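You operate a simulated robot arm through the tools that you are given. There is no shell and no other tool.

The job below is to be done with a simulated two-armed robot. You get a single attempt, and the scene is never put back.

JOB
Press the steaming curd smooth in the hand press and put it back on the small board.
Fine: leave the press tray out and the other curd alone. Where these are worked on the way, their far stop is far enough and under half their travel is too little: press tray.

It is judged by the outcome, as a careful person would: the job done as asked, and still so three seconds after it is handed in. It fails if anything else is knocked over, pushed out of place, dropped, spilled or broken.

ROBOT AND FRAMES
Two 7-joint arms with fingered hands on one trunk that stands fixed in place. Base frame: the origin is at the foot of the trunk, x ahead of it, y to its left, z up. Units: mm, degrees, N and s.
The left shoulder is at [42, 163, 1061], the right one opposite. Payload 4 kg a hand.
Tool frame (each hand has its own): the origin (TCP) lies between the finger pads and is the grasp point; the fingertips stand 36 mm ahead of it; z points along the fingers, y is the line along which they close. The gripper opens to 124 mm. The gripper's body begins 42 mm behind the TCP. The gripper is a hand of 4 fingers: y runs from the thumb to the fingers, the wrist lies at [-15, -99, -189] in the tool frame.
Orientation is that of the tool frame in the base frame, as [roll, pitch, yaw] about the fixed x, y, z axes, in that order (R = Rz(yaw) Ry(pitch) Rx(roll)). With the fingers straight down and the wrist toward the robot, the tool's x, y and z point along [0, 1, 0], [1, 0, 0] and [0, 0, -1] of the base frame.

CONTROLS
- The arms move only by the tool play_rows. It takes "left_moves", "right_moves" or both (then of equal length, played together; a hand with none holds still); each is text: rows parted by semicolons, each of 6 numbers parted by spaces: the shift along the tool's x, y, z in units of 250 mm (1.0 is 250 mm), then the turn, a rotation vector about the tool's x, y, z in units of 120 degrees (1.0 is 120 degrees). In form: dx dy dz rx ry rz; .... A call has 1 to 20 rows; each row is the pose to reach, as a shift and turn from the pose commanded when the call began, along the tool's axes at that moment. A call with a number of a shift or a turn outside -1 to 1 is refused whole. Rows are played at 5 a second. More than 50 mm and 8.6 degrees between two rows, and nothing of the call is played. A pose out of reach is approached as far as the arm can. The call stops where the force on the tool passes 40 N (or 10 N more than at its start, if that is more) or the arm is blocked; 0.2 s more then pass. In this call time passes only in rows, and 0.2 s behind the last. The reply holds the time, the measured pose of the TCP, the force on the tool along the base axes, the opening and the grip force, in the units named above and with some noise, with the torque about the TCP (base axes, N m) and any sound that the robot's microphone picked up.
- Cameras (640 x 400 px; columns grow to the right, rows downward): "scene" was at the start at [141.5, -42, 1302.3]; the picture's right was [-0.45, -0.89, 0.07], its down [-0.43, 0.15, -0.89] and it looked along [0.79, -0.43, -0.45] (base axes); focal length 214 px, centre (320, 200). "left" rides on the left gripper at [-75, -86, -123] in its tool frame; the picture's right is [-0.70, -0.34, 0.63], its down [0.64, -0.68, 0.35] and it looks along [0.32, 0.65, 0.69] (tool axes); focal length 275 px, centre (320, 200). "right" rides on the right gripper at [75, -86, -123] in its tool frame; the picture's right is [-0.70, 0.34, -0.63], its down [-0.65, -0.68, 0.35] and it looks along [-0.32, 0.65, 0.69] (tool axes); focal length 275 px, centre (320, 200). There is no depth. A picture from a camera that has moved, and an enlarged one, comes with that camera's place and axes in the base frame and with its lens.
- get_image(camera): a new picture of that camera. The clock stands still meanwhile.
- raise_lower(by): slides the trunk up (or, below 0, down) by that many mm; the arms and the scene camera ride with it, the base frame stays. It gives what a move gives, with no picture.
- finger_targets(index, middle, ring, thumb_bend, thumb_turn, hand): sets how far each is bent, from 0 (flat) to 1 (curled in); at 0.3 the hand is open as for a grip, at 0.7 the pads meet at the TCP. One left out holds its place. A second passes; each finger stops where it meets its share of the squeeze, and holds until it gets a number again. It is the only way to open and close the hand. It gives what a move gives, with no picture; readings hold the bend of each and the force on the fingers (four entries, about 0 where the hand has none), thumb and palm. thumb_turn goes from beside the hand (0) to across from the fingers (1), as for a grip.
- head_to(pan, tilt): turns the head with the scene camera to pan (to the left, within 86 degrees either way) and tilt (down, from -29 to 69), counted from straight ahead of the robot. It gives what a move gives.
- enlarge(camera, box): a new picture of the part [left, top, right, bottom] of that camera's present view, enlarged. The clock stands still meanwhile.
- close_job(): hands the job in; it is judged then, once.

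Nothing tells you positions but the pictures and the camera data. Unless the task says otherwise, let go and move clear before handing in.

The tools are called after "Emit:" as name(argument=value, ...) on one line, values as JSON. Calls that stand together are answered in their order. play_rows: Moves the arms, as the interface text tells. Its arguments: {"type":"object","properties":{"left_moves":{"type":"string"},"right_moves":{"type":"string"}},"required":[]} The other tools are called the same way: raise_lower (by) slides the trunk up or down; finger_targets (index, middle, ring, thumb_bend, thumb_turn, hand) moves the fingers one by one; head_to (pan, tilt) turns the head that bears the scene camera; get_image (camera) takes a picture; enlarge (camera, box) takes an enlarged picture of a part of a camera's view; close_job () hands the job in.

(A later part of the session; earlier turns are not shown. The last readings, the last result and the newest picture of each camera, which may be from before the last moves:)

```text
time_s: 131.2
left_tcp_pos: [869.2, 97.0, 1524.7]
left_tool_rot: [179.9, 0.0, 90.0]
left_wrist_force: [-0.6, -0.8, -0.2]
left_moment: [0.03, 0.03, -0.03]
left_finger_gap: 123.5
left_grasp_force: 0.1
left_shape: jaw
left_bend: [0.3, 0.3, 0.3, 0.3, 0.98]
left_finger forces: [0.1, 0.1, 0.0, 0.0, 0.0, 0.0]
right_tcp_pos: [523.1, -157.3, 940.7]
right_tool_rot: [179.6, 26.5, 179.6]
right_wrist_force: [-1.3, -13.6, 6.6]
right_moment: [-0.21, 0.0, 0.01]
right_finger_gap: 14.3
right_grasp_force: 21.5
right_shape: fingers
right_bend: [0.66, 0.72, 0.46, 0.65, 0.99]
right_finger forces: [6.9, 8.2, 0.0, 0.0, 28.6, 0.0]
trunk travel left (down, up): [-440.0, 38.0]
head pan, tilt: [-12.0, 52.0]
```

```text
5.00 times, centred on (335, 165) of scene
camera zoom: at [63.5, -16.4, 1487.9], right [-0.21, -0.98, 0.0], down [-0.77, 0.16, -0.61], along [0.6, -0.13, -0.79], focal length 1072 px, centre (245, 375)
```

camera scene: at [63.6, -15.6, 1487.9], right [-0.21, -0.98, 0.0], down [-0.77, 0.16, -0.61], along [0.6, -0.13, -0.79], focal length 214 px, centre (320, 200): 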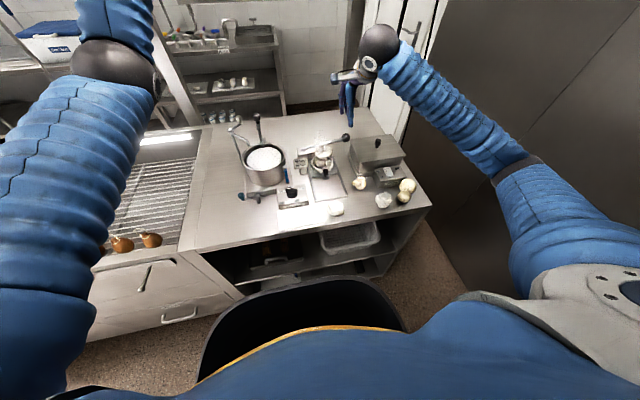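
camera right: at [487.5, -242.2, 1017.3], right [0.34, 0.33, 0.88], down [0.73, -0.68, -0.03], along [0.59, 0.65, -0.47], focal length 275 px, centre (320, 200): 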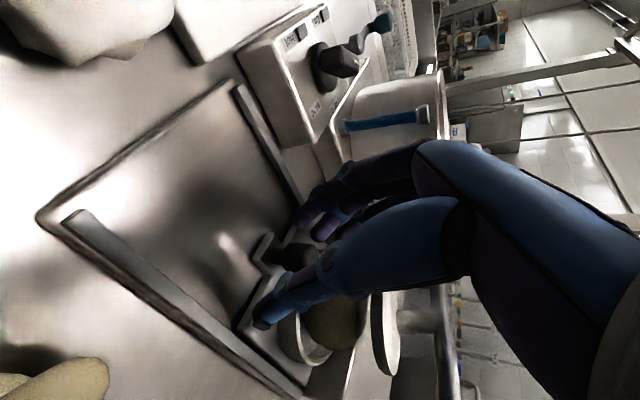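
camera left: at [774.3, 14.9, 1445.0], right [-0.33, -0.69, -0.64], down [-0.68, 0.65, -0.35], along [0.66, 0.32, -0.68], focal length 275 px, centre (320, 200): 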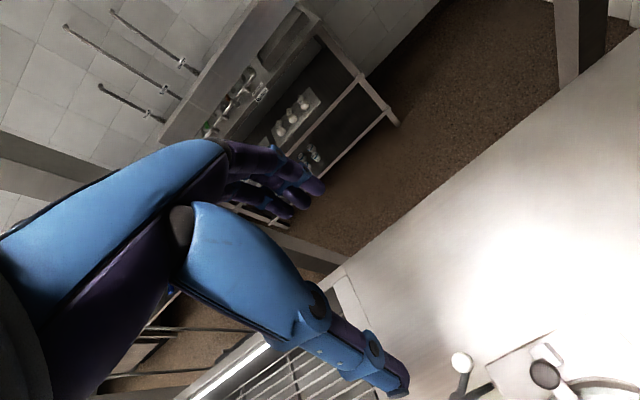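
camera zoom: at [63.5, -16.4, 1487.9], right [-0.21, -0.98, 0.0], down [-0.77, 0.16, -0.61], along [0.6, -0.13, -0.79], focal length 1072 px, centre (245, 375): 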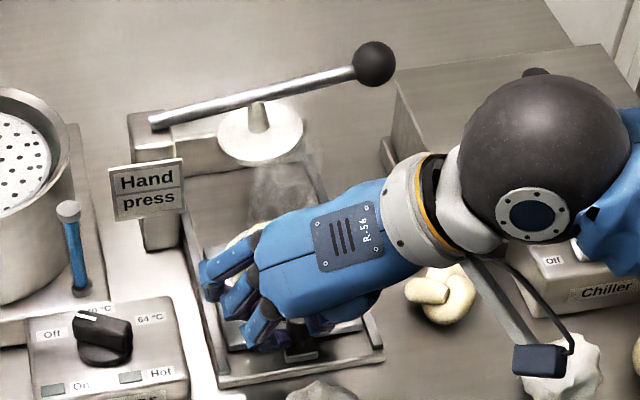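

The smooth curd rides out with the tray. Releasing the knob, rising straight up, levelling the hand and looking at the curd.

Emit:
finger_targets(hand="right", index=0.5, middle=0.5, thumb_bend=0.5, thumb_turn=0.98)

Emit:
play_rows(right_moves="-0.031 0 -0.074 0 0 0; -0.062 0 -0.148 0 0 0; -0.093 0 -0.222 0 0 0; -0.123 0 -0.296 0 0 0; -0.154 0 -0.37 0 0 0; -0.185 0 -0.444 0 0 0; -0.185 0 -0.444 0 0 0")

Emit:
play_rows(right_moves="-0.018 0 -0.036 0 0.037 0; -0.036 0 -0.072 0 0.074 0; -0.054 0 -0.108 0 0.11 0; -0.071 0 -0.143 0 0.147 0; -0.089 0 -0.179 0 0.184 0; -0.107 0 -0.215 0 0.221 0; -0.107 0 -0.215 0 0.221 0")

Emit:
enlarge(camera="scene", box=[300, 140, 370, 210])

Emit:
get_image(camera="right")

```text
time_s: 132.2
left_tcp_pos: [868.6, 96.8, 1523.8]
left_tool_rot: [180.0, -0.1, 90.0]
left_wrist_force: [0.5, 0.1, -2.1]
left_moment: [-0.01, 0.0, 0.0]
left_finger_gap: 123.7
left_grasp_force: 0.1
left_shape: jaw
left_bend: [0.3, 0.3, 0.3, 0.3, 0.98]
left_finger forces: [0.0, 0.0, 0.1, 0.1, 0.0, 0.0]
right_tcp_pos: [524.2, -155.9, 940.4]
right_tool_rot: [179.7, 26.5, 179.6]
right_wrist_force: [-0.2, -0.2, 0.1]
right_moment: [-0.03, 0.03, 0.02]
right_finger_gap: 62.0
right_grasp_force: 0.1
right_shape: fingers
right_bend: [0.5, 0.5, 0.46, 0.5, 0.98]
right_finger forces: [0.0, 0.1, 0.0, 0.0, 0.0, 0.0]
trunk travel left (down, up): [-440.0, 38.0]
head pan, tilt: [-12.0, 52.0]
```

```text
time_s: 133.8
left_tcp_pos: [868.9, 97.3, 1524.1]
left_tool_rot: [-179.9, 0.0, 89.9]
left_wrist_force: [-0.6, -0.9, -0.1]
left_moment: [-0.03, -0.02, 0.02]
left_finger_gap: 123.7
left_grasp_force: 0.0
left_shape: jaw
left_bend: [0.3, 0.3, 0.3, 0.3, 0.98]
left_finger forces: [0.1, 0.0, 0.0, 0.0, 0.0, 0.0]
right_tcp_pos: [516.5, -156.3, 1060.4]
right_tool_rot: [179.6, 26.5, 179.5]
right_wrist_force: [-0.1, 0.7, -0.4]
right_moment: [0.04, -0.03, 0.01]
right_finger_gap: 61.7
right_grasp_force: 0.1
right_shape: fingers
right_bend: [0.5, 0.5, 0.46, 0.5, 0.98]
right_finger forces: [0.0, 0.1, 0.0, 0.0, 0.0, 0.1]
trunk travel left (down, up): [-440.0, 38.0]
head pan, tilt: [-12.0, 52.0]
```

```text
time_s: 135.4
left_tcp_pos: [870.5, 97.7, 1525.5]
left_tool_rot: [-179.9, 0.0, 90.0]
left_wrist_force: [0.9, -0.6, -0.1]
left_moment: [0.01, 0.0, 0.03]
left_finger_gap: 124.0
left_grasp_force: 0.0
left_shape: jaw
left_bend: [0.3, 0.3, 0.3, 0.3, 0.98]
left_finger forces: [0.0, 0.0, 0.0, 0.0, 0.1, 0.0]
right_tcp_pos: [516.2, -158.7, 1121.2]
right_tool_rot: [179.8, -0.1, 179.9]
right_wrist_force: [-0.6, -1.2, 0.0]
right_moment: [-0.02, -0.01, -0.01]
right_finger_gap: 62.0
right_grasp_force: 0.0
right_shape: fingers
right_bend: [0.5, 0.5, 0.46, 0.5, 0.98]
right_finger forces: [0.0, 0.0, 0.1, 0.0, 0.0, 0.1]
trunk travel left (down, up): [-440.0, 38.0]
head pan, tilt: [-12.0, 52.0]
```

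```text
5.71 times, centred on (335, 175) of scene
camera zoom: at [63.6, -15.5, 1487.8], right [-0.21, -0.98, 0.0], down [-0.77, 0.16, -0.61], along [0.6, -0.13, -0.79], focal length 1226 px, centre (234, 343)
```

zoom: 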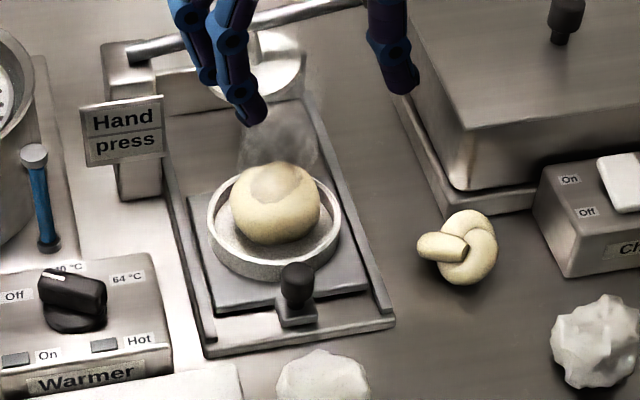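

```text
taken
camera right: at [440.3, -243.6, 1242.8], right [0.7, 0.33, 0.63], down [0.64, -0.68, -0.35], along [0.32, 0.65, -0.69], focal length 275 px, centre (320, 200)
```

right: 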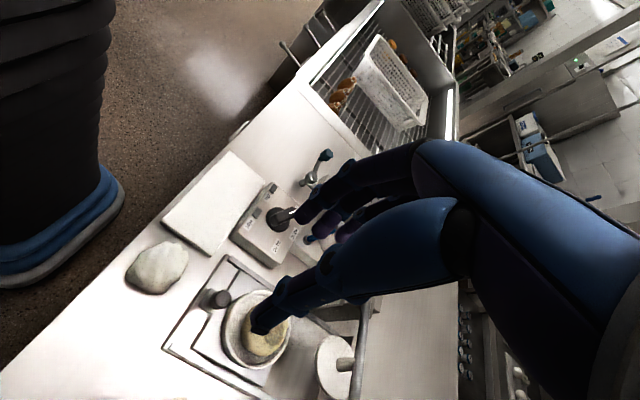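

The curd is now a smooth ball of about 58 mm, centre [597, -158, ~924]. I'll straddle it as before with the tips just above the ring's rim.

Emit:
finger_targets(hand="right", index=0.42, middle=0.42, ring=0.42, thumb_bend=0.42)

Emit:
play_rows(right_moves="-0.064 0 0.088 0 0 0; -0.128 0 0.176 0 0 0; -0.192 0 0.264 0 0 0; -0.256 0.002 0.352 0 0 0; -0.323 0.004 0.44 0 0 0; -0.323 0.004 0.5 0 0 0; -0.323 0.004 0.56 0 0 0; -0.323 0.004 0.61 0 0 0; -0.323 0.004 0.61 0 0 0")

Emit:
enlarge(camera="scene", box=[300, 140, 370, 210])

Emit:
enlarge(camera="right", box=[150, 150, 410, 400])

```text
time_s: 136.4
left_tcp_pos: [870.0, 97.7, 1524.4]
left_tool_rot: [-180.0, -0.1, 90.0]
left_wrist_force: [0.4, -0.7, -0.1]
left_moment: [-0.03, -0.02, 0.0]
left_finger_gap: 123.5
left_grasp_force: 0.1
left_shape: jaw
left_bend: [0.3, 0.3, 0.3, 0.3, 0.98]
left_finger forces: [0.0, 0.0, 0.0, 0.0, 0.0, 0.0]
right_tcp_pos: [515.5, -155.8, 1120.9]
right_tool_rot: [179.7, 0.0, 179.9]
right_wrist_force: [-0.8, 0.5, -0.5]
right_moment: [-0.02, 0.0, 0.0]
right_finger_gap: 86.8
right_grasp_force: 0.0
right_shape: fingers
right_bend: [0.42, 0.42, 0.42, 0.42, 0.97]
right_finger forces: [0.0, 0.0, 0.0, 0.1, 0.0, 0.1]
trunk travel left (down, up): [-440.0, 38.0]
head pan, tilt: [-12.0, 52.0]
```

```text
time_s: 138.4
left_tcp_pos: [869.4, 97.2, 1524.6]
left_tool_rot: [180.0, 0.0, 89.9]
left_wrist_force: [-0.4, 0.2, 0.0]
left_moment: [0.02, 0.0, 0.0]
left_finger_gap: 123.6
left_grasp_force: 0.0
left_shape: jaw
left_bend: [0.3, 0.3, 0.3, 0.3, 0.98]
left_finger forces: [0.0, 0.0, 0.0, 0.0, 0.1, 0.0]
right_tcp_pos: [596.7, -155.9, 967.5]
right_tool_rot: [179.7, 0.0, 179.9]
right_wrist_force: [-0.5, -0.7, -0.5]
right_moment: [0.0, 0.0, -0.06]
right_finger_gap: 87.0
right_grasp_force: 0.0
right_shape: fingers
right_bend: [0.42, 0.42, 0.42, 0.42, 0.97]
right_finger forces: [0.1, 0.0, 0.0, 0.0, 0.0, 0.0]
trunk travel left (down, up): [-440.0, 38.0]
head pan, tilt: [-12.0, 52.0]
```

```text
5.71 times, centred on (335, 175) of scene
camera zoom: at [63.9, -15.2, 1487.9], right [-0.21, -0.98, 0.0], down [-0.77, 0.16, -0.61], along [0.6, -0.13, -0.79], focal length 1226 px, centre (234, 343)
```

zoom: 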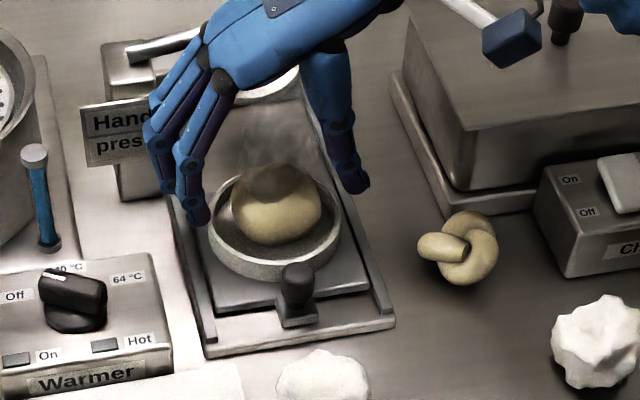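

```text
1.60 times, centred on (280, 275) of right
camera zoom: at [520.5, -242.1, 1089.4], right [0.7, 0.33, 0.64], down [0.64, -0.68, -0.35], along [0.32, 0.65, -0.69], focal length 440 px, centre (384, 80)
```

zoom: 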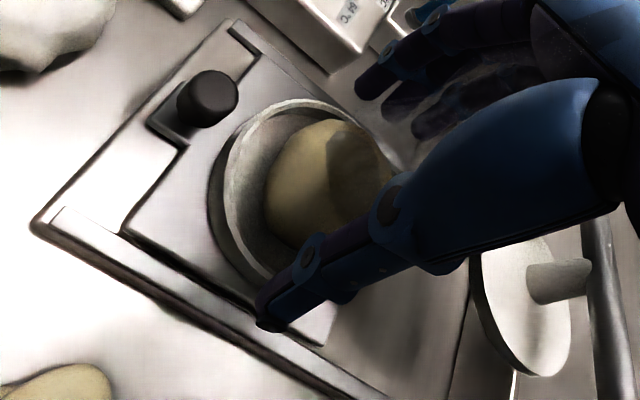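

Aligned over the ball. Lowering to 958 and closing gently.

Emit:
play_rows(right_moves="0 -0.002 0.016 0 0 0; 0 -0.004 0.032 0 0 0; 0 -0.004 0.04 0 0 0; 0 -0.004 0.04 0 0 0")

Emit:
finger_targets(hand="right", index=0.5, middle=0.5, ring=0.5, thumb_bend=0.5)

Emit:
finger_targets(hand="right", index=0.6, middle=0.6, ring=0.58, thumb_bend=0.6)

Emit:
enlarge(camera="scene", box=[300, 140, 370, 210])

Emit:
enlarge(camera="right", box=[150, 150, 410, 400])

```text
time_s: 139.4
left_tcp_pos: [869.4, 97.0, 1525.3]
left_tool_rot: [180.0, 0.0, 90.0]
left_wrist_force: [-0.2, 1.2, 0.1]
left_moment: [0.02, 0.01, 0.0]
left_finger_gap: 123.8
left_grasp_force: 0.0
left_shape: jaw
left_bend: [0.3, 0.3, 0.3, 0.3, 0.98]
left_finger forces: [0.1, 0.1, 0.0, 0.1, 0.0, 0.0]
right_tcp_pos: [595.9, -156.2, 958.2]
right_tool_rot: [179.7, 0.0, 179.9]
right_wrist_force: [-0.2, 0.3, -1.9]
right_moment: [0.03, -0.01, -0.01]
right_finger_gap: 86.9
right_grasp_force: 0.0
right_shape: fingers
right_bend: [0.42, 0.42, 0.42, 0.42, 0.97]
right_finger forces: [0.0, 0.0, 0.1, 0.0, 0.1, 0.1]
trunk travel left (down, up): [-440.0, 38.0]
head pan, tilt: [-12.0, 52.0]
```

```text
time_s: 140.4
left_tcp_pos: [871.0, 96.8, 1524.1]
left_tool_rot: [-179.9, 0.0, 90.0]
left_wrist_force: [0.0, 0.0, 0.4]
left_moment: [-0.02, 0.01, 0.0]
left_finger_gap: 123.7
left_grasp_force: 0.1
left_shape: jaw
left_bend: [0.3, 0.3, 0.3, 0.3, 0.98]
left_finger forces: [0.0, 0.0, 0.0, 0.0, 0.0, 0.0]
right_tcp_pos: [596.8, -155.9, 958.0]
right_tool_rot: [179.8, 0.1, 179.8]
right_wrist_force: [0.4, 0.4, 0.0]
right_moment: [0.0, -0.03, 0.03]
right_finger_gap: 62.5
right_grasp_force: 0.0
right_shape: fingers
right_bend: [0.5, 0.5, 0.5, 0.5, 0.98]
right_finger forces: [0.1, 0.0, 0.0, 0.0, 0.1, 0.0]
trunk travel left (down, up): [-440.0, 38.0]
head pan, tilt: [-12.0, 52.0]
```

```text
time_s: 141.4
left_tcp_pos: [868.8, 98.2, 1524.7]
left_tool_rot: [180.0, -0.1, 90.1]
left_wrist_force: [0.5, -0.5, -0.3]
left_moment: [0.01, 0.0, 0.01]
left_finger_gap: 123.8
left_grasp_force: 0.1
left_shape: jaw
left_bend: [0.3, 0.3, 0.3, 0.3, 0.98]
left_finger forces: [0.1, 0.0, 0.0, 0.0, 0.0, 0.0]
right_tcp_pos: [596.7, -156.9, 957.8]
right_tool_rot: [179.7, 0.0, 179.9]
right_wrist_force: [0.1, 1.1, 2.9]
right_moment: [0.11, 0.01, 0.01]
right_finger_gap: 55.3
right_grasp_force: 11.5
right_shape: fingers
right_bend: [0.54, 0.55, 0.57, 0.56, 0.98]
right_finger forces: [5.9, 5.9, 0.0, 0.0, 11.9, 0.0]
trunk travel left (down, up): [-440.0, 38.0]
head pan, tilt: [-12.0, 52.0]
```

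```text
5.71 times, centred on (335, 175) of scene
camera zoom: at [63.8, -15.2, 1487.9], right [-0.21, -0.98, 0.0], down [-0.77, 0.16, -0.61], along [0.6, -0.13, -0.79], focal length 1226 px, centre (234, 343)
```

zoom: 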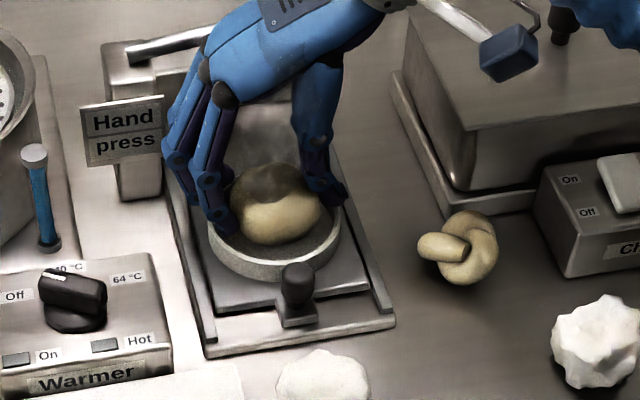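

```text
1.60 times, centred on (280, 275) of right
camera zoom: at [520.8, -242.5, 1079.8], right [0.7, 0.33, 0.64], down [0.64, -0.68, -0.35], along [0.32, 0.65, -0.69], focal length 440 px, centre (384, 80)
```

zoom: 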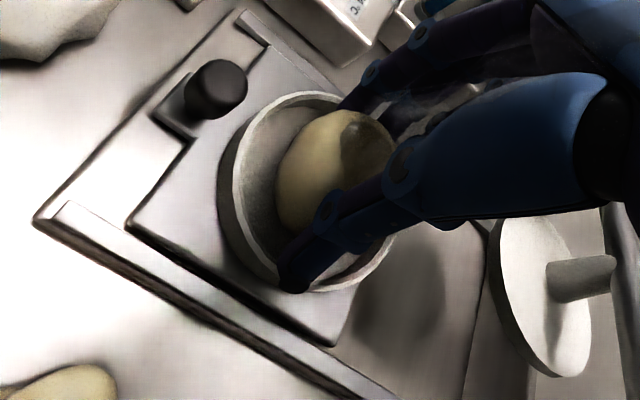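

The ball is held with 12 N. Testing the lift slowly.

Emit:
play_rows(right_moves="0 0 -0.012 0 0 0; 0 0 -0.024 0 0 0; 0 0 -0.036 0 0 0; 0 0 -0.048 0 0 0; 0 0 -0.06 0 0 0; 0 0 -0.06 0 0 0")

Emit:
enlarge(camera="scene", box=[300, 140, 370, 210])

Emit:
enlarge(camera="right", box=[150, 150, 410, 400])

```text
time_s: 142.8
left_tcp_pos: [869.9, 97.7, 1524.9]
left_tool_rot: [-179.9, 0.0, 90.0]
left_wrist_force: [0.6, 0.2, 0.2]
left_moment: [-0.02, 0.01, -0.02]
left_finger_gap: 123.8
left_grasp_force: 0.1
left_shape: jaw
left_bend: [0.3, 0.3, 0.3, 0.3, 0.98]
left_finger forces: [0.0, 0.1, 0.1, 0.0, 0.1, 0.0]
right_tcp_pos: [596.5, -156.7, 973.7]
right_tool_rot: [179.7, 0.0, 179.7]
right_wrist_force: [0.5, 0.5, -0.5]
right_moment: [0.02, -0.03, -0.03]
right_finger_gap: 55.4
right_grasp_force: 11.4
right_shape: fingers
right_bend: [0.54, 0.55, 0.57, 0.56, 0.98]
right_finger forces: [6.1, 5.9, 0.0, 0.0, 11.8, 0.0]
trunk travel left (down, up): [-440.0, 38.0]
head pan, tilt: [-12.0, 52.0]
```

```text
5.71 times, centred on (335, 175) of scene
camera zoom: at [64.1, -15.4, 1487.8], right [-0.21, -0.98, 0.0], down [-0.77, 0.16, -0.61], along [0.6, -0.13, -0.79], focal length 1226 px, centre (234, 343)
```

zoom: 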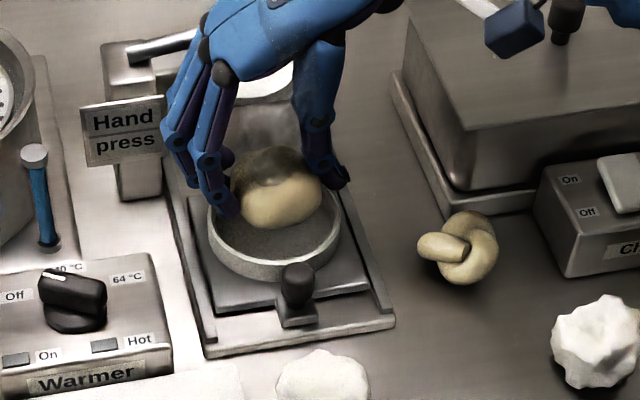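

```text
1.60 times, centred on (280, 275) of right
camera zoom: at [521.3, -242.8, 1094.6], right [0.7, 0.33, 0.64], down [0.64, -0.68, -0.35], along [0.32, 0.65, -0.69], focal length 440 px, centre (384, 80)
```

zoom: 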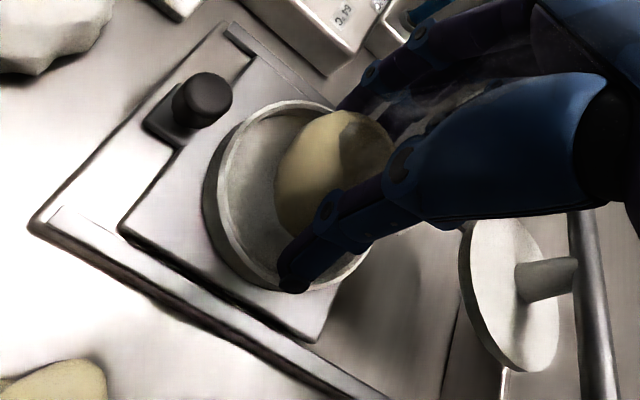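

The smooth curd is lifted clear. I'll raise it higher and carry it over to the middle of the board, at [463, -36].

Emit:
play_rows(right_moves="0 0 -0.06 0 0 0; 0 0 -0.12 0 0 0; 0 0 -0.18 0 0 0; 0 0 -0.24 0 0 0; 0.067 0.06 -0.24 0 0 0; 0.134 0.121 -0.24 0 0 0; 0.2 0.181 -0.24 0 0 0; 0.267 0.242 -0.24 0 0 0; 0.334 0.302 -0.24 0 0 0; 0.4 0.362 -0.24 0 0 0; 0.467 0.423 -0.24 0 0 0; 0.534 0.483 -0.24 0 0 0; 0.534 0.483 -0.24 0 0 0")

Emit:
enlarge(camera="scene", box=[260, 150, 360, 240])

Emit:
get_image(camera="right")

```text
time_s: 145.6
left_tcp_pos: [869.5, 96.8, 1525.1]
left_tool_rot: [-179.9, 0.1, 89.9]
left_wrist_force: [-0.5, 1.2, 0.7]
left_moment: [0.01, -0.01, -0.01]
left_finger_gap: 123.6
left_grasp_force: 0.0
left_shape: jaw
left_bend: [0.3, 0.3, 0.3, 0.3, 0.98]
left_finger forces: [0.0, 0.0, 0.1, 0.1, 0.0, 0.0]
right_tcp_pos: [463.9, -36.4, 1034.3]
right_tool_rot: [179.7, 0.0, 179.9]
right_wrist_force: [0.1, 0.6, -0.4]
right_moment: [0.0, -0.02, 0.0]
right_finger_gap: 55.5
right_grasp_force: 11.8
right_shape: fingers
right_bend: [0.54, 0.55, 0.57, 0.56, 0.98]
right_finger forces: [5.8, 5.9, 0.1, 0.1, 11.7, 0.0]
trunk travel left (down, up): [-440.0, 38.0]
head pan, tilt: [-12.0, 52.0]
```

```text
4.44 times, centred on (310, 195) of scene
camera zoom: at [64.1, -15.6, 1487.8], right [-0.21, -0.98, 0.0], down [-0.77, 0.16, -0.61], along [0.6, -0.13, -0.79], focal length 953 px, centre (364, 222)
```

zoom: 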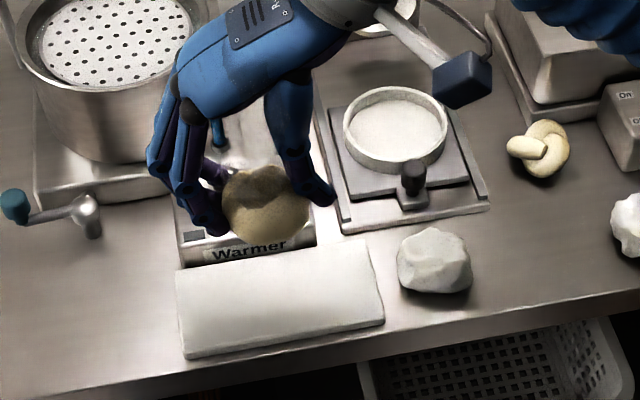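

```text
taken
camera right: at [387.6, -121.9, 1155.3], right [0.7, 0.33, 0.64], down [0.64, -0.68, -0.35], along [0.32, 0.65, -0.69], focal length 275 px, centre (320, 200)
```

right: 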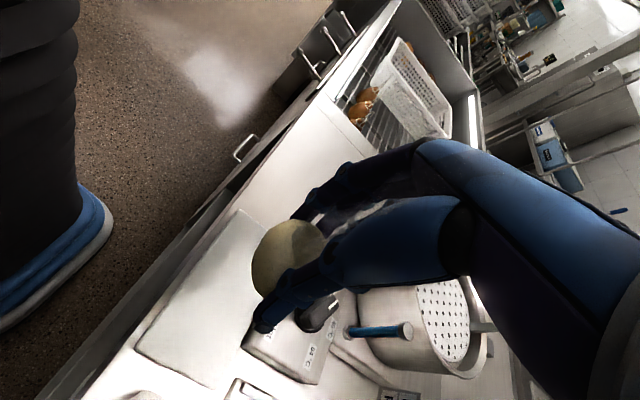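

The ball hangs right above the board's centre ([464, -38]). Lowering it to just over the board.

Emit:
play_rows(right_moves="0 0 0.05 0 0 0; 0 0 0.1 0 0 0; 0 0 0.15 0 0 0; 0 0 0.2 0 0 0; 0 0 0.25 0 0 0; 0 0 0.29 0 0 0; 0 0 0.314 0 0 0; 0 0 0.314 0 0 0")

Emit:
enlarge(camera="scene", box=[260, 160, 350, 240])

Emit:
enlarge(camera="right", box=[150, 150, 410, 400])

```text
time_s: 147.4
left_tcp_pos: [870.1, 97.8, 1524.6]
left_tool_rot: [180.0, 0.1, 90.1]
left_wrist_force: [-0.1, 0.1, -0.2]
left_moment: [0.01, -0.01, 0.01]
left_finger_gap: 123.4
left_grasp_force: 0.1
left_shape: jaw
left_bend: [0.3, 0.3, 0.3, 0.3, 0.98]
left_finger forces: [0.1, 0.1, 0.1, 0.0, 0.1, 0.0]
right_tcp_pos: [464.0, -36.0, 954.2]
right_tool_rot: [179.8, 0.0, 179.8]
right_wrist_force: [0.5, -0.2, -0.7]
right_moment: [-0.01, -0.03, 0.0]
right_finger_gap: 55.6
right_grasp_force: 12.0
right_shape: fingers
right_bend: [0.54, 0.55, 0.57, 0.56, 0.98]
right_finger forces: [6.0, 5.8, 0.0, 0.0, 11.6, 0.1]
trunk travel left (down, up): [-440.0, 38.0]
head pan, tilt: [-12.0, 52.0]
```

```text
5.00 times, centred on (305, 200) of scene
camera zoom: at [64.0, -15.2, 1487.8], right [-0.21, -0.98, 0.0], down [-0.77, 0.16, -0.61], along [0.6, -0.13, -0.79], focal length 1072 px, centre (395, 200)
```

zoom: 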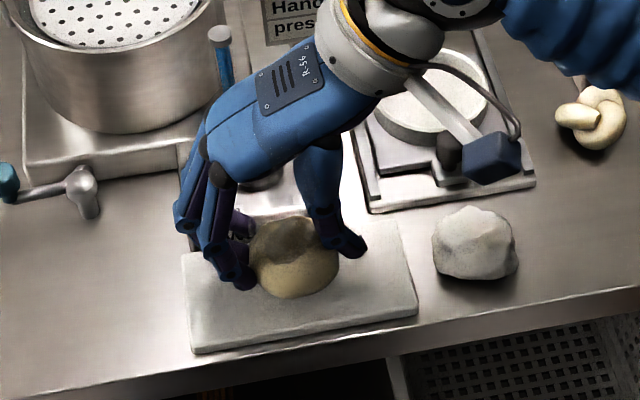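

```text
1.60 times, centred on (280, 275) of right
camera zoom: at [387.9, -121.7, 1076.6], right [0.7, 0.33, 0.64], down [0.64, -0.68, -0.35], along [0.32, 0.65, -0.69], focal length 440 px, centre (384, 80)
```

zoom: 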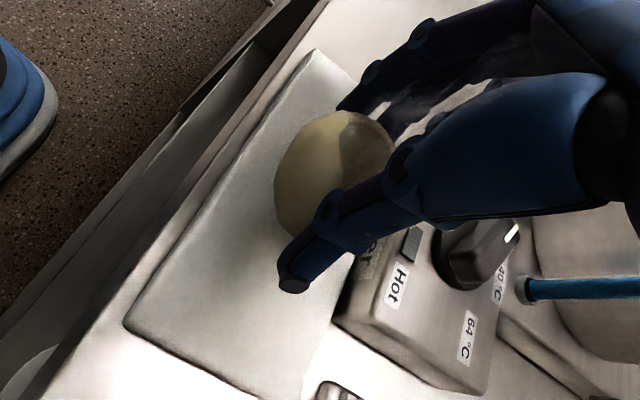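

Emit:
play_rows(right_moves="0 0 0.006 0 0 0; 0 0 0.012 0 0 0; 0 0 0.012 0 0 0")

Emit:
play_rows(right_moves="0 0 0.005 0 0 0; 0 0 0.01 0 0 0; 0 0 0.01 0 0 0")

```text
time_s: 148.2
left_tcp_pos: [871.2, 97.6, 1524.7]
left_tool_rot: [-179.9, 0.0, 90.0]
left_wrist_force: [-0.5, 0.0, 0.1]
left_moment: [-0.02, 0.01, -0.03]
left_finger_gap: 123.8
left_grasp_force: 0.0
left_shape: jaw
left_bend: [0.3, 0.3, 0.3, 0.3, 0.98]
left_finger forces: [0.1, 0.0, 0.0, 0.0, 0.0, 0.1]
right_tcp_pos: [463.2, -36.0, 951.4]
right_tool_rot: [179.7, 0.0, 179.8]
right_wrist_force: [0.3, -0.7, 0.1]
right_moment: [0.03, 0.0, -0.02]
right_finger_gap: 55.5
right_grasp_force: 11.8
right_shape: fingers
right_bend: [0.54, 0.55, 0.57, 0.56, 0.98]
right_finger forces: [6.0, 5.9, 0.1, 0.0, 11.7, 0.0]
trunk travel left (down, up): [-440.0, 38.0]
head pan, tilt: [-12.0, 52.0]
```

```text
time_s: 149.0
left_tcp_pos: [870.9, 97.6, 1524.2]
left_tool_rot: [-180.0, 0.0, 90.0]
left_wrist_force: [-0.2, 0.1, -0.3]
left_moment: [0.02, 0.0, -0.01]
left_finger_gap: 123.9
left_grasp_force: 0.0
left_shape: jaw
left_bend: [0.3, 0.3, 0.3, 0.3, 0.98]
left_finger forces: [0.0, 0.0, 0.0, 0.0, 0.0, 0.0]
right_tcp_pos: [463.6, -35.2, 949.1]
right_tool_rot: [179.7, 0.0, 179.8]
right_wrist_force: [0.2, -0.5, -0.9]
right_moment: [0.02, -0.01, -0.01]
right_finger_gap: 55.7
right_grasp_force: 11.6
right_shape: fingers
right_bend: [0.54, 0.55, 0.57, 0.56, 0.98]
right_finger forces: [6.0, 6.0, 0.0, 0.0, 11.6, 0.1]
trunk travel left (down, up): [-440.0, 38.0]
head pan, tilt: [-12.0, 52.0]
```

Emit:
play_rows(right_moves="0 0 0.005 0 0 0; 0 0 0.01 0 0 0; 0 0 0.01 0 0 0")

Emit:
enlarge(camera="scene", box=[275, 180, 335, 230])

```text
time_s: 149.8
left_tcp_pos: [870.6, 97.1, 1524.9]
left_tool_rot: [-179.8, 0.1, 90.0]
left_wrist_force: [-0.6, 0.4, 0.2]
left_moment: [0.01, 0.01, -0.01]
left_finger_gap: 123.5
left_grasp_force: 0.1
left_shape: jaw
left_bend: [0.3, 0.3, 0.3, 0.3, 0.98]
left_finger forces: [0.0, 0.1, 0.0, 0.1, 0.1, 0.1]
right_tcp_pos: [463.6, -34.5, 945.8]
right_tool_rot: [179.7, 0.0, 179.8]
right_wrist_force: [0.9, 0.4, -0.6]
right_moment: [-0.02, -0.04, 0.01]
right_finger_gap: 55.7
right_grasp_force: 12.1
right_shape: fingers
right_bend: [0.54, 0.55, 0.57, 0.56, 0.98]
right_finger forces: [5.9, 5.9, 0.0, 0.1, 11.7, 0.1]
trunk travel left (down, up): [-440.0, 38.0]
head pan, tilt: [-12.0, 52.0]
```

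```text
8.00 times, centred on (305, 205) of scene
camera zoom: at [64.0, -15.2, 1487.8], right [-0.21, -0.98, 0.0], down [-0.77, 0.16, -0.61], along [0.6, -0.13, -0.79], focal length 1716 px, centre (440, 160)
```

zoom: 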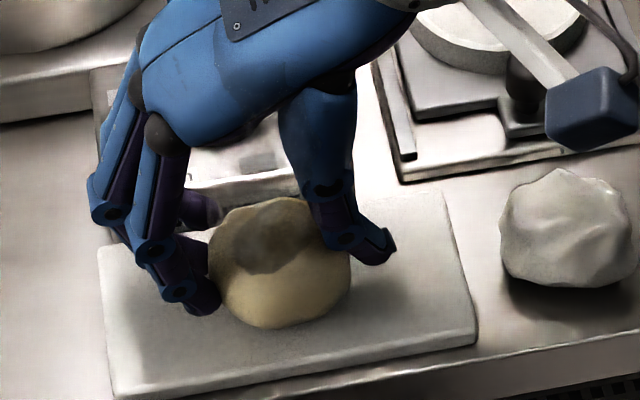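

Emit:
play_rows(right_moves="0 0 0.005 0 0 0; 0 0 0.01 0 0 0; 0 0 0.01 0 0 0")

Emit:
play_rows(right_moves="0 0 0.004 0 0 0; 0 0 0.008 0 0 0; 0 0 0.008 0 0 0")

```text
time_s: 150.6
left_tcp_pos: [869.2, 96.7, 1524.9]
left_tool_rot: [-180.0, -0.1, 89.9]
left_wrist_force: [1.0, -0.3, -0.3]
left_moment: [0.0, 0.01, 0.02]
left_finger_gap: 123.4
left_grasp_force: 0.2
left_shape: jaw
left_bend: [0.3, 0.3, 0.3, 0.3, 0.98]
left_finger forces: [0.1, 0.0, 0.0, 0.0, 0.0, 0.1]
right_tcp_pos: [462.8, -34.8, 947.0]
right_tool_rot: [179.6, -0.1, 179.8]
right_wrist_force: [-1.8, -2.0, 13.2]
right_moment: [0.1, 0.02, -0.01]
right_finger_gap: 55.7
right_grasp_force: 13.6
right_shape: fingers
right_bend: [0.55, 0.55, 0.57, 0.56, 0.98]
right_finger forces: [5.4, 5.8, 0.0, 0.1, 16.4, 0.0]
trunk travel left (down, up): [-440.0, 38.0]
head pan, tilt: [-12.0, 52.0]
```

```text
time_s: 151.4
left_tcp_pos: [868.2, 97.3, 1526.1]
left_tool_rot: [180.0, 0.0, 90.0]
left_wrist_force: [0.6, 0.6, 0.6]
left_moment: [0.04, 0.02, -0.01]
left_finger_gap: 123.9
left_grasp_force: 0.0
left_shape: jaw
left_bend: [0.3, 0.3, 0.3, 0.3, 0.98]
left_finger forces: [0.1, 0.0, 0.0, 0.0, 0.0, 0.0]
right_tcp_pos: [461.8, -35.6, 942.4]
right_tool_rot: [179.6, 0.1, 179.8]
right_wrist_force: [0.2, -1.7, 26.1]
right_moment: [-0.16, 0.07, 0.0]
right_finger_gap: 55.8
right_grasp_force: 17.3
right_shape: fingers
right_bend: [0.55, 0.55, 0.57, 0.55, 0.98]
right_finger forces: [5.1, 5.9, 0.0, 0.0, 23.5, 0.0]
trunk travel left (down, up): [-440.0, 38.0]
head pan, tilt: [-12.0, 52.0]
```

The ball stands on the board (contact force rising). I'll ease up 3 mm and open the fingers slowly.

Emit:
play_rows(right_moves="0 0 -0.006 0 0 0; 0 0 -0.012 0 0 0; 0 0 -0.012 0 0 0")

Emit:
finger_targets(hand="right", index=0.52, middle=0.52, ring=0.5, thumb_bend=0.52)

Emit:
enlarge(camera="scene", box=[275, 180, 335, 230])

```text
time_s: 152.2
left_tcp_pos: [869.6, 98.3, 1525.4]
left_tool_rot: [-180.0, 0.0, 90.0]
left_wrist_force: [-0.6, 0.0, 0.1]
left_moment: [0.01, 0.0, 0.01]
left_finger_gap: 123.9
left_grasp_force: 0.0
left_shape: jaw
left_bend: [0.3, 0.3, 0.3, 0.3, 0.98]
left_finger forces: [0.0, 0.1, 0.0, 0.0, 0.0, 0.0]
right_tcp_pos: [463.5, -35.5, 944.3]
right_tool_rot: [179.8, -0.1, 179.7]
right_wrist_force: [0.4, -0.3, 6.5]
right_moment: [-0.02, 0.04, 0.01]
right_finger_gap: 55.8
right_grasp_force: 13.0
right_shape: fingers
right_bend: [0.55, 0.55, 0.57, 0.56, 0.98]
right_finger forces: [5.9, 6.0, 0.0, 0.0, 14.0, 0.1]
trunk travel left (down, up): [-440.0, 38.0]
head pan, tilt: [-12.0, 52.0]
```

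```text
time_s: 153.2
left_tcp_pos: [870.6, 97.2, 1524.7]
left_tool_rot: [-180.0, 0.1, 90.0]
left_wrist_force: [0.3, -0.3, 0.2]
left_moment: [0.02, 0.0, 0.02]
left_finger_gap: 123.7
left_grasp_force: 0.0
left_shape: jaw
left_bend: [0.3, 0.3, 0.3, 0.3, 0.98]
left_finger forces: [0.1, 0.0, 0.1, 0.0, 0.1, 0.0]
right_tcp_pos: [462.7, -35.4, 945.1]
right_tool_rot: [179.7, -0.1, 179.9]
right_wrist_force: [0.7, 0.2, -0.2]
right_moment: [-0.01, 0.01, 0.04]
right_finger_gap: 57.8
right_grasp_force: 1.3
right_shape: fingers
right_bend: [0.52, 0.52, 0.5, 0.52, 0.98]
right_finger forces: [0.6, 0.5, 0.0, 0.0, 0.9, 0.0]
trunk travel left (down, up): [-440.0, 38.0]
head pan, tilt: [-12.0, 52.0]
```

```text
8.00 times, centred on (305, 205) of scene
camera zoom: at [63.9, -15.3, 1487.8], right [-0.21, -0.98, 0.0], down [-0.77, 0.16, -0.61], along [0.6, -0.13, -0.79], focal length 1716 px, centre (440, 160)
```

zoom: 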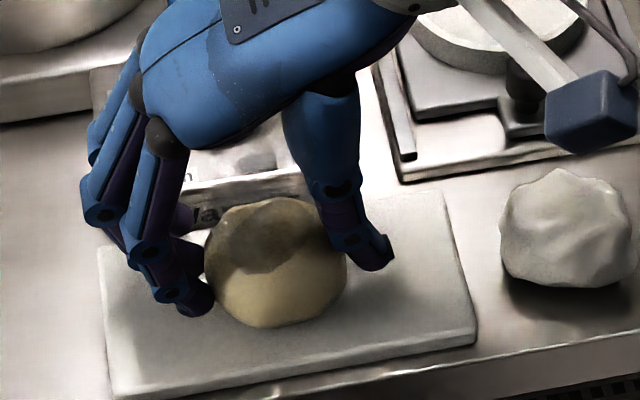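

The grip is almost released and the ball stays put. Opening further in two small steps and watching it.

Emit:
finger_targets(hand="right", index=0.48, middle=0.48, ring=0.46, thumb_bend=0.48)

Emit:
enlarge(camera="scene", box=[275, 180, 335, 230])

Emit:
finger_targets(hand="right", index=0.4, middle=0.4, ring=0.4, thumb_bend=0.4)

Emit:
enlarge(camera="scene", box=[275, 180, 335, 230])

```text
time_s: 154.2
left_tcp_pos: [869.7, 97.8, 1525.4]
left_tool_rot: [-179.9, 0.0, 89.9]
left_wrist_force: [-0.4, -0.2, 0.3]
left_moment: [-0.01, -0.01, 0.01]
left_finger_gap: 123.9
left_grasp_force: 0.1
left_shape: jaw
left_bend: [0.3, 0.3, 0.3, 0.3, 0.98]
left_finger forces: [0.1, 0.0, 0.0, 0.0, 0.0, 0.0]
right_tcp_pos: [462.8, -34.2, 945.2]
right_tool_rot: [179.7, 0.0, 179.9]
right_wrist_force: [-0.4, -1.0, 0.1]
right_moment: [-0.01, -0.02, 0.0]
right_finger_gap: 67.8
right_grasp_force: 0.0
right_shape: fingers
right_bend: [0.48, 0.48, 0.46, 0.48, 0.98]
right_finger forces: [0.0, 0.0, 0.0, 0.1, 0.1, 0.1]
trunk travel left (down, up): [-440.0, 38.0]
head pan, tilt: [-12.0, 52.0]
```

```text
8.00 times, centred on (305, 205) of scene
camera zoom: at [64.0, -15.3, 1487.8], right [-0.21, -0.98, 0.0], down [-0.77, 0.16, -0.61], along [0.6, -0.13, -0.79], focal length 1716 px, centre (440, 160)
```

zoom: 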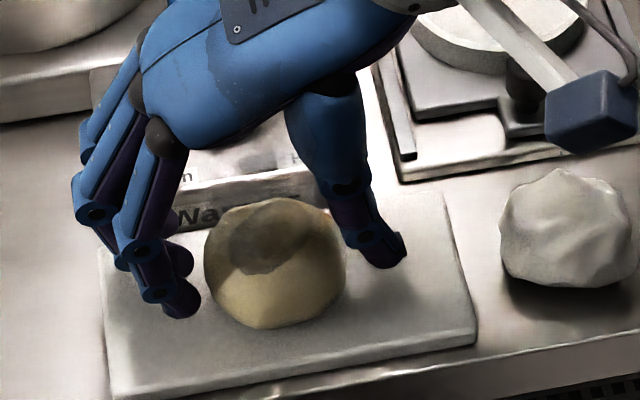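

```text
time_s: 155.2
left_tcp_pos: [870.2, 97.3, 1524.5]
left_tool_rot: [-179.9, 0.0, 90.0]
left_wrist_force: [0.3, -0.1, -0.1]
left_moment: [-0.03, 0.02, -0.03]
left_finger_gap: 123.7
left_grasp_force: 0.2
left_shape: jaw
left_bend: [0.3, 0.3, 0.3, 0.3, 0.98]
left_finger forces: [0.1, 0.1, 0.1, 0.0, 0.0, 0.1]
right_tcp_pos: [463.3, -35.7, 945.5]
right_tool_rot: [179.8, 0.0, 179.8]
right_wrist_force: [0.1, 0.1, -0.1]
right_moment: [0.0, 0.0, 0.0]
right_finger_gap: 93.1
right_grasp_force: 0.0
right_shape: fingers
right_bend: [0.4, 0.4, 0.4, 0.4, 0.97]
right_finger forces: [0.0, 0.0, 0.0, 0.0, 0.0, 0.1]
trunk travel left (down, up): [-440.0, 38.0]
head pan, tilt: [-12.0, 52.0]
```

```text
8.00 times, centred on (305, 205) of scene
camera zoom: at [64.0, -15.3, 1487.8], right [-0.21, -0.98, 0.0], down [-0.77, 0.16, -0.61], along [0.6, -0.13, -0.79], focal length 1716 px, centre (440, 160)
```

zoom: 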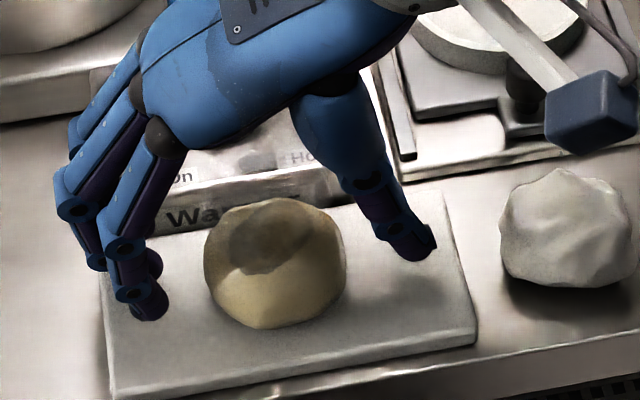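

The smooth curd rests steadily on the board. I'll rise straight up and look over the whole table.

Emit:
play_rows(right_moves="0 0 -0.06 0 0 0; 0 0 -0.12 0 0 0; 0 0 -0.2 0 0 0; 0 0 -0.3 0 0 0; 0 0 -0.4 0 0 0; 0 0 -0.5 0 0 0; 0 0 -0.6 0 0 0; 0 0 -0.7 0 0 0; 0 0 -0.8 0 0 0")

Emit:
get_image(camera="scene")

Emit:
enlarge(camera="scene", box=[340, 130, 440, 230])

Emit:
enlarge(camera="scene", box=[250, 130, 370, 230])

```text
time_s: 157.2
left_tcp_pos: [869.0, 97.9, 1524.8]
left_tool_rot: [179.9, 0.0, 90.0]
left_wrist_force: [0.6, 0.6, -0.6]
left_moment: [-0.02, 0.0, -0.02]
left_finger_gap: 123.9
left_grasp_force: 0.0
left_shape: jaw
left_bend: [0.3, 0.3, 0.3, 0.3, 0.98]
left_finger forces: [0.1, 0.1, 0.0, 0.0, 0.1, 0.0]
right_tcp_pos: [463.5, -35.1, 1146.8]
right_tool_rot: [179.7, 0.0, 179.9]
right_wrist_force: [-0.8, 0.2, -1.0]
right_moment: [-0.01, -0.01, 0.04]
right_finger_gap: 92.7
right_grasp_force: 0.1
right_shape: fingers
right_bend: [0.4, 0.4, 0.4, 0.4, 0.97]
right_finger forces: [0.0, 0.1, 0.0, 0.0, 0.0, 0.0]
trunk travel left (down, up): [-440.0, 38.0]
head pan, tilt: [-12.0, 52.0]
```

```text
taken
camera scene: at [64.0, -14.9, 1487.9], right [-0.21, -0.98, 0.0], down [-0.77, 0.16, -0.61], along [0.6, -0.13, -0.79], focal length 214 px, centre (320, 200)
```

scene: 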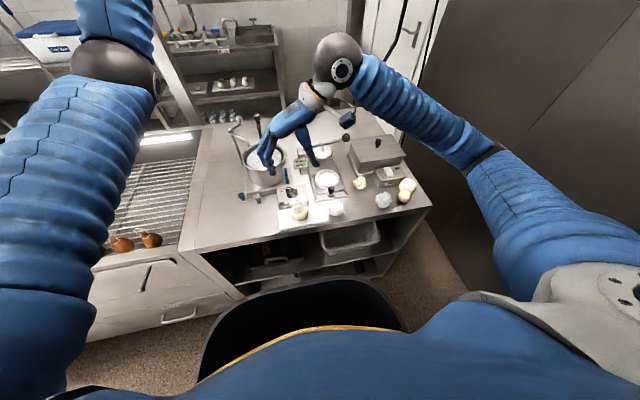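

```text
4.00 times, centred on (390, 180) of scene
camera zoom: at [64.0, -14.9, 1487.9], right [-0.21, -0.98, 0.0], down [-0.77, 0.16, -0.61], along [0.6, -0.13, -0.79], focal length 858 px, centre (40, 280)
```

zoom: 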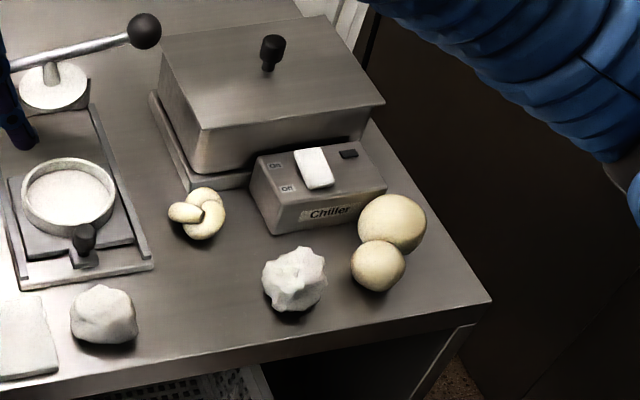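

```text
4.00 times, centred on (310, 180) of scene
camera zoom: at [64.0, -14.9, 1487.9], right [-0.21, -0.98, 0.0], down [-0.77, 0.16, -0.61], along [0.6, -0.13, -0.79], focal length 858 px, centre (360, 280)
```

zoom: 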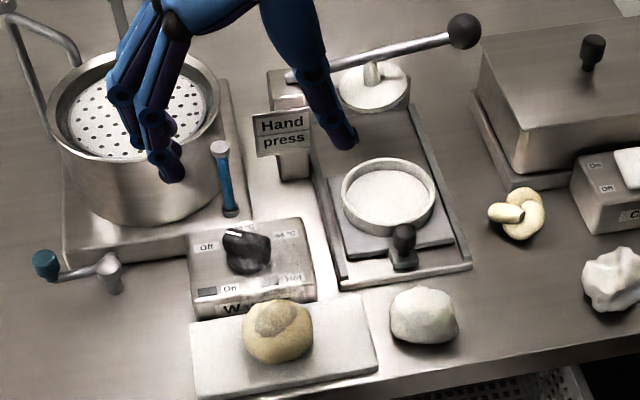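

The job's curd is back on the board and everything there is undisturbed. One thing left to put right is the big yellow ball my forearm nudged early on; I'll take the same camera view as at the start to measure its shift exactly.

Emit:
play_rows(right_moves="-0.003 -0.075 -0.034 0 0 0.0625; -0.006 -0.15 -0.069 0 0 0.125; -0.008 -0.225 -0.103 0 0 0.1875; -0.011 -0.3 -0.137 0 0 0.25; -0.014 -0.375 -0.172 0 0 0.3125; -0.017 -0.45 -0.206 0 0 0.375; -0.019 -0.525 -0.24 0 0 0.4375; -0.022 -0.6 -0.275 0 0 0.5; -0.025 -0.675 -0.309 0 0 0.5625; -0.028 -0.75 -0.343 0 0 0.625; -0.03 -0.825 -0.378 0 0 0.6875; -0.033 -0.9 -0.412 0 0 0.75; -0.033 -0.9 -0.412 0 0 0.75")

Emit:
play_rows(right_moves="-0.12 0 0 0 0 0; -0.24 0 0 0 0 0; -0.36 0 0 0 0 0; -0.48 0 0 0 0 0; -0.6 0 0 0 0 0; -0.637 0 0 0 0 0; -0.637 0 0 0 0 0")

Emit:
get_image(camera="right")

Emit:
get_image(camera="scene")

```text
time_s: 160.0
left_tcp_pos: [871.4, 98.1, 1523.8]
left_tool_rot: [-179.9, 0.0, 90.0]
left_wrist_force: [0.0, -0.3, 0.0]
left_moment: [0.0, -0.03, 0.04]
left_finger_gap: 123.6
left_grasp_force: 0.0
left_shape: jaw
left_bend: [0.3, 0.3, 0.3, 0.3, 0.98]
left_finger forces: [0.0, 0.0, 0.0, 0.0, 0.0, 0.1]
right_tcp_pos: [470.8, -261.5, 1246.6]
right_tool_rot: [179.9, -0.2, 89.6]
right_wrist_force: [-0.1, -0.4, 0.5]
right_moment: [-0.01, 0.01, 0.03]
right_finger_gap: 93.2
right_grasp_force: 0.1
right_shape: fingers
right_bend: [0.4, 0.4, 0.4, 0.4, 0.97]
right_finger forces: [0.0, 0.0, 0.1, 0.0, 0.0, 0.0]
trunk travel left (down, up): [-440.0, 38.0]
head pan, tilt: [-12.0, 52.0]
```

```text
time_s: 161.6
left_tcp_pos: [868.9, 97.3, 1525.0]
left_tool_rot: [-179.9, 0.1, 90.0]
left_wrist_force: [0.2, -0.6, 0.5]
left_moment: [0.01, -0.01, -0.02]
left_finger_gap: 123.4
left_grasp_force: 0.0
left_shape: jaw
left_bend: [0.3, 0.3, 0.3, 0.3, 0.98]
left_finger forces: [0.0, 0.1, 0.0, 0.0, 0.1, 0.1]
right_tcp_pos: [470.3, -422.7, 1245.7]
right_tool_rot: [-180.0, -0.3, 89.7]
right_wrist_force: [0.6, 0.1, 0.1]
right_moment: [0.04, -0.04, 0.0]
right_finger_gap: 92.9
right_grasp_force: 0.0
right_shape: fingers
right_bend: [0.4, 0.4, 0.4, 0.4, 0.97]
right_finger forces: [0.0, 0.0, 0.0, 0.0, 0.1, 0.0]
trunk travel left (down, up): [-440.0, 38.0]
head pan, tilt: [-12.0, 52.0]
```

```text
taken
camera right: at [384.6, -347.5, 1369.2], right [0.34, -0.7, 0.63], down [-0.68, -0.64, -0.35], along [0.65, -0.31, -0.69], focal length 275 px, centre (320, 200)
```

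right: 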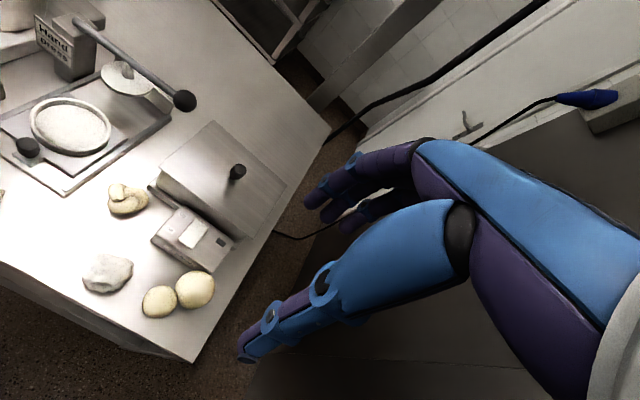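

```text
taken
camera scene: at [64.0, -15.7, 1487.8], right [-0.21, -0.98, 0.0], down [-0.77, 0.16, -0.61], along [0.6, -0.13, -0.79], focal length 214 px, centre (320, 200)
```

scene: 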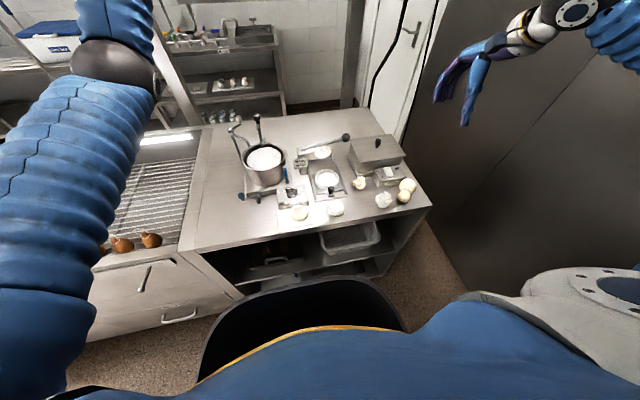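

Emit:
enlarge(camera="right", box=[60, 180, 280, 380])

```text
2.00 times, centred on (170, 280) of right
camera zoom: at [384.6, -347.5, 1369.2], right [0.34, -0.7, 0.63], down [-0.68, -0.64, -0.35], along [0.65, -0.31, -0.69], focal length 551 px, centre (620, 40)
```

zoom: 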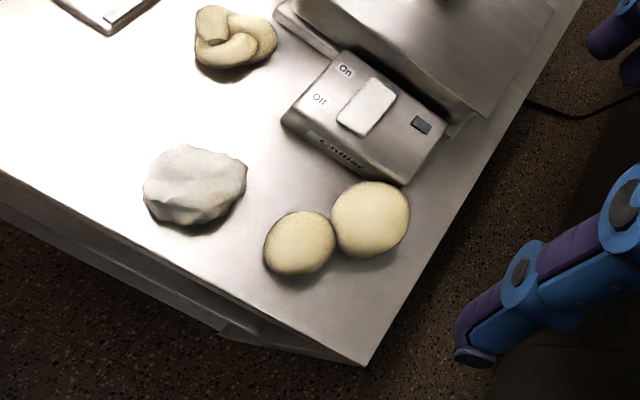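

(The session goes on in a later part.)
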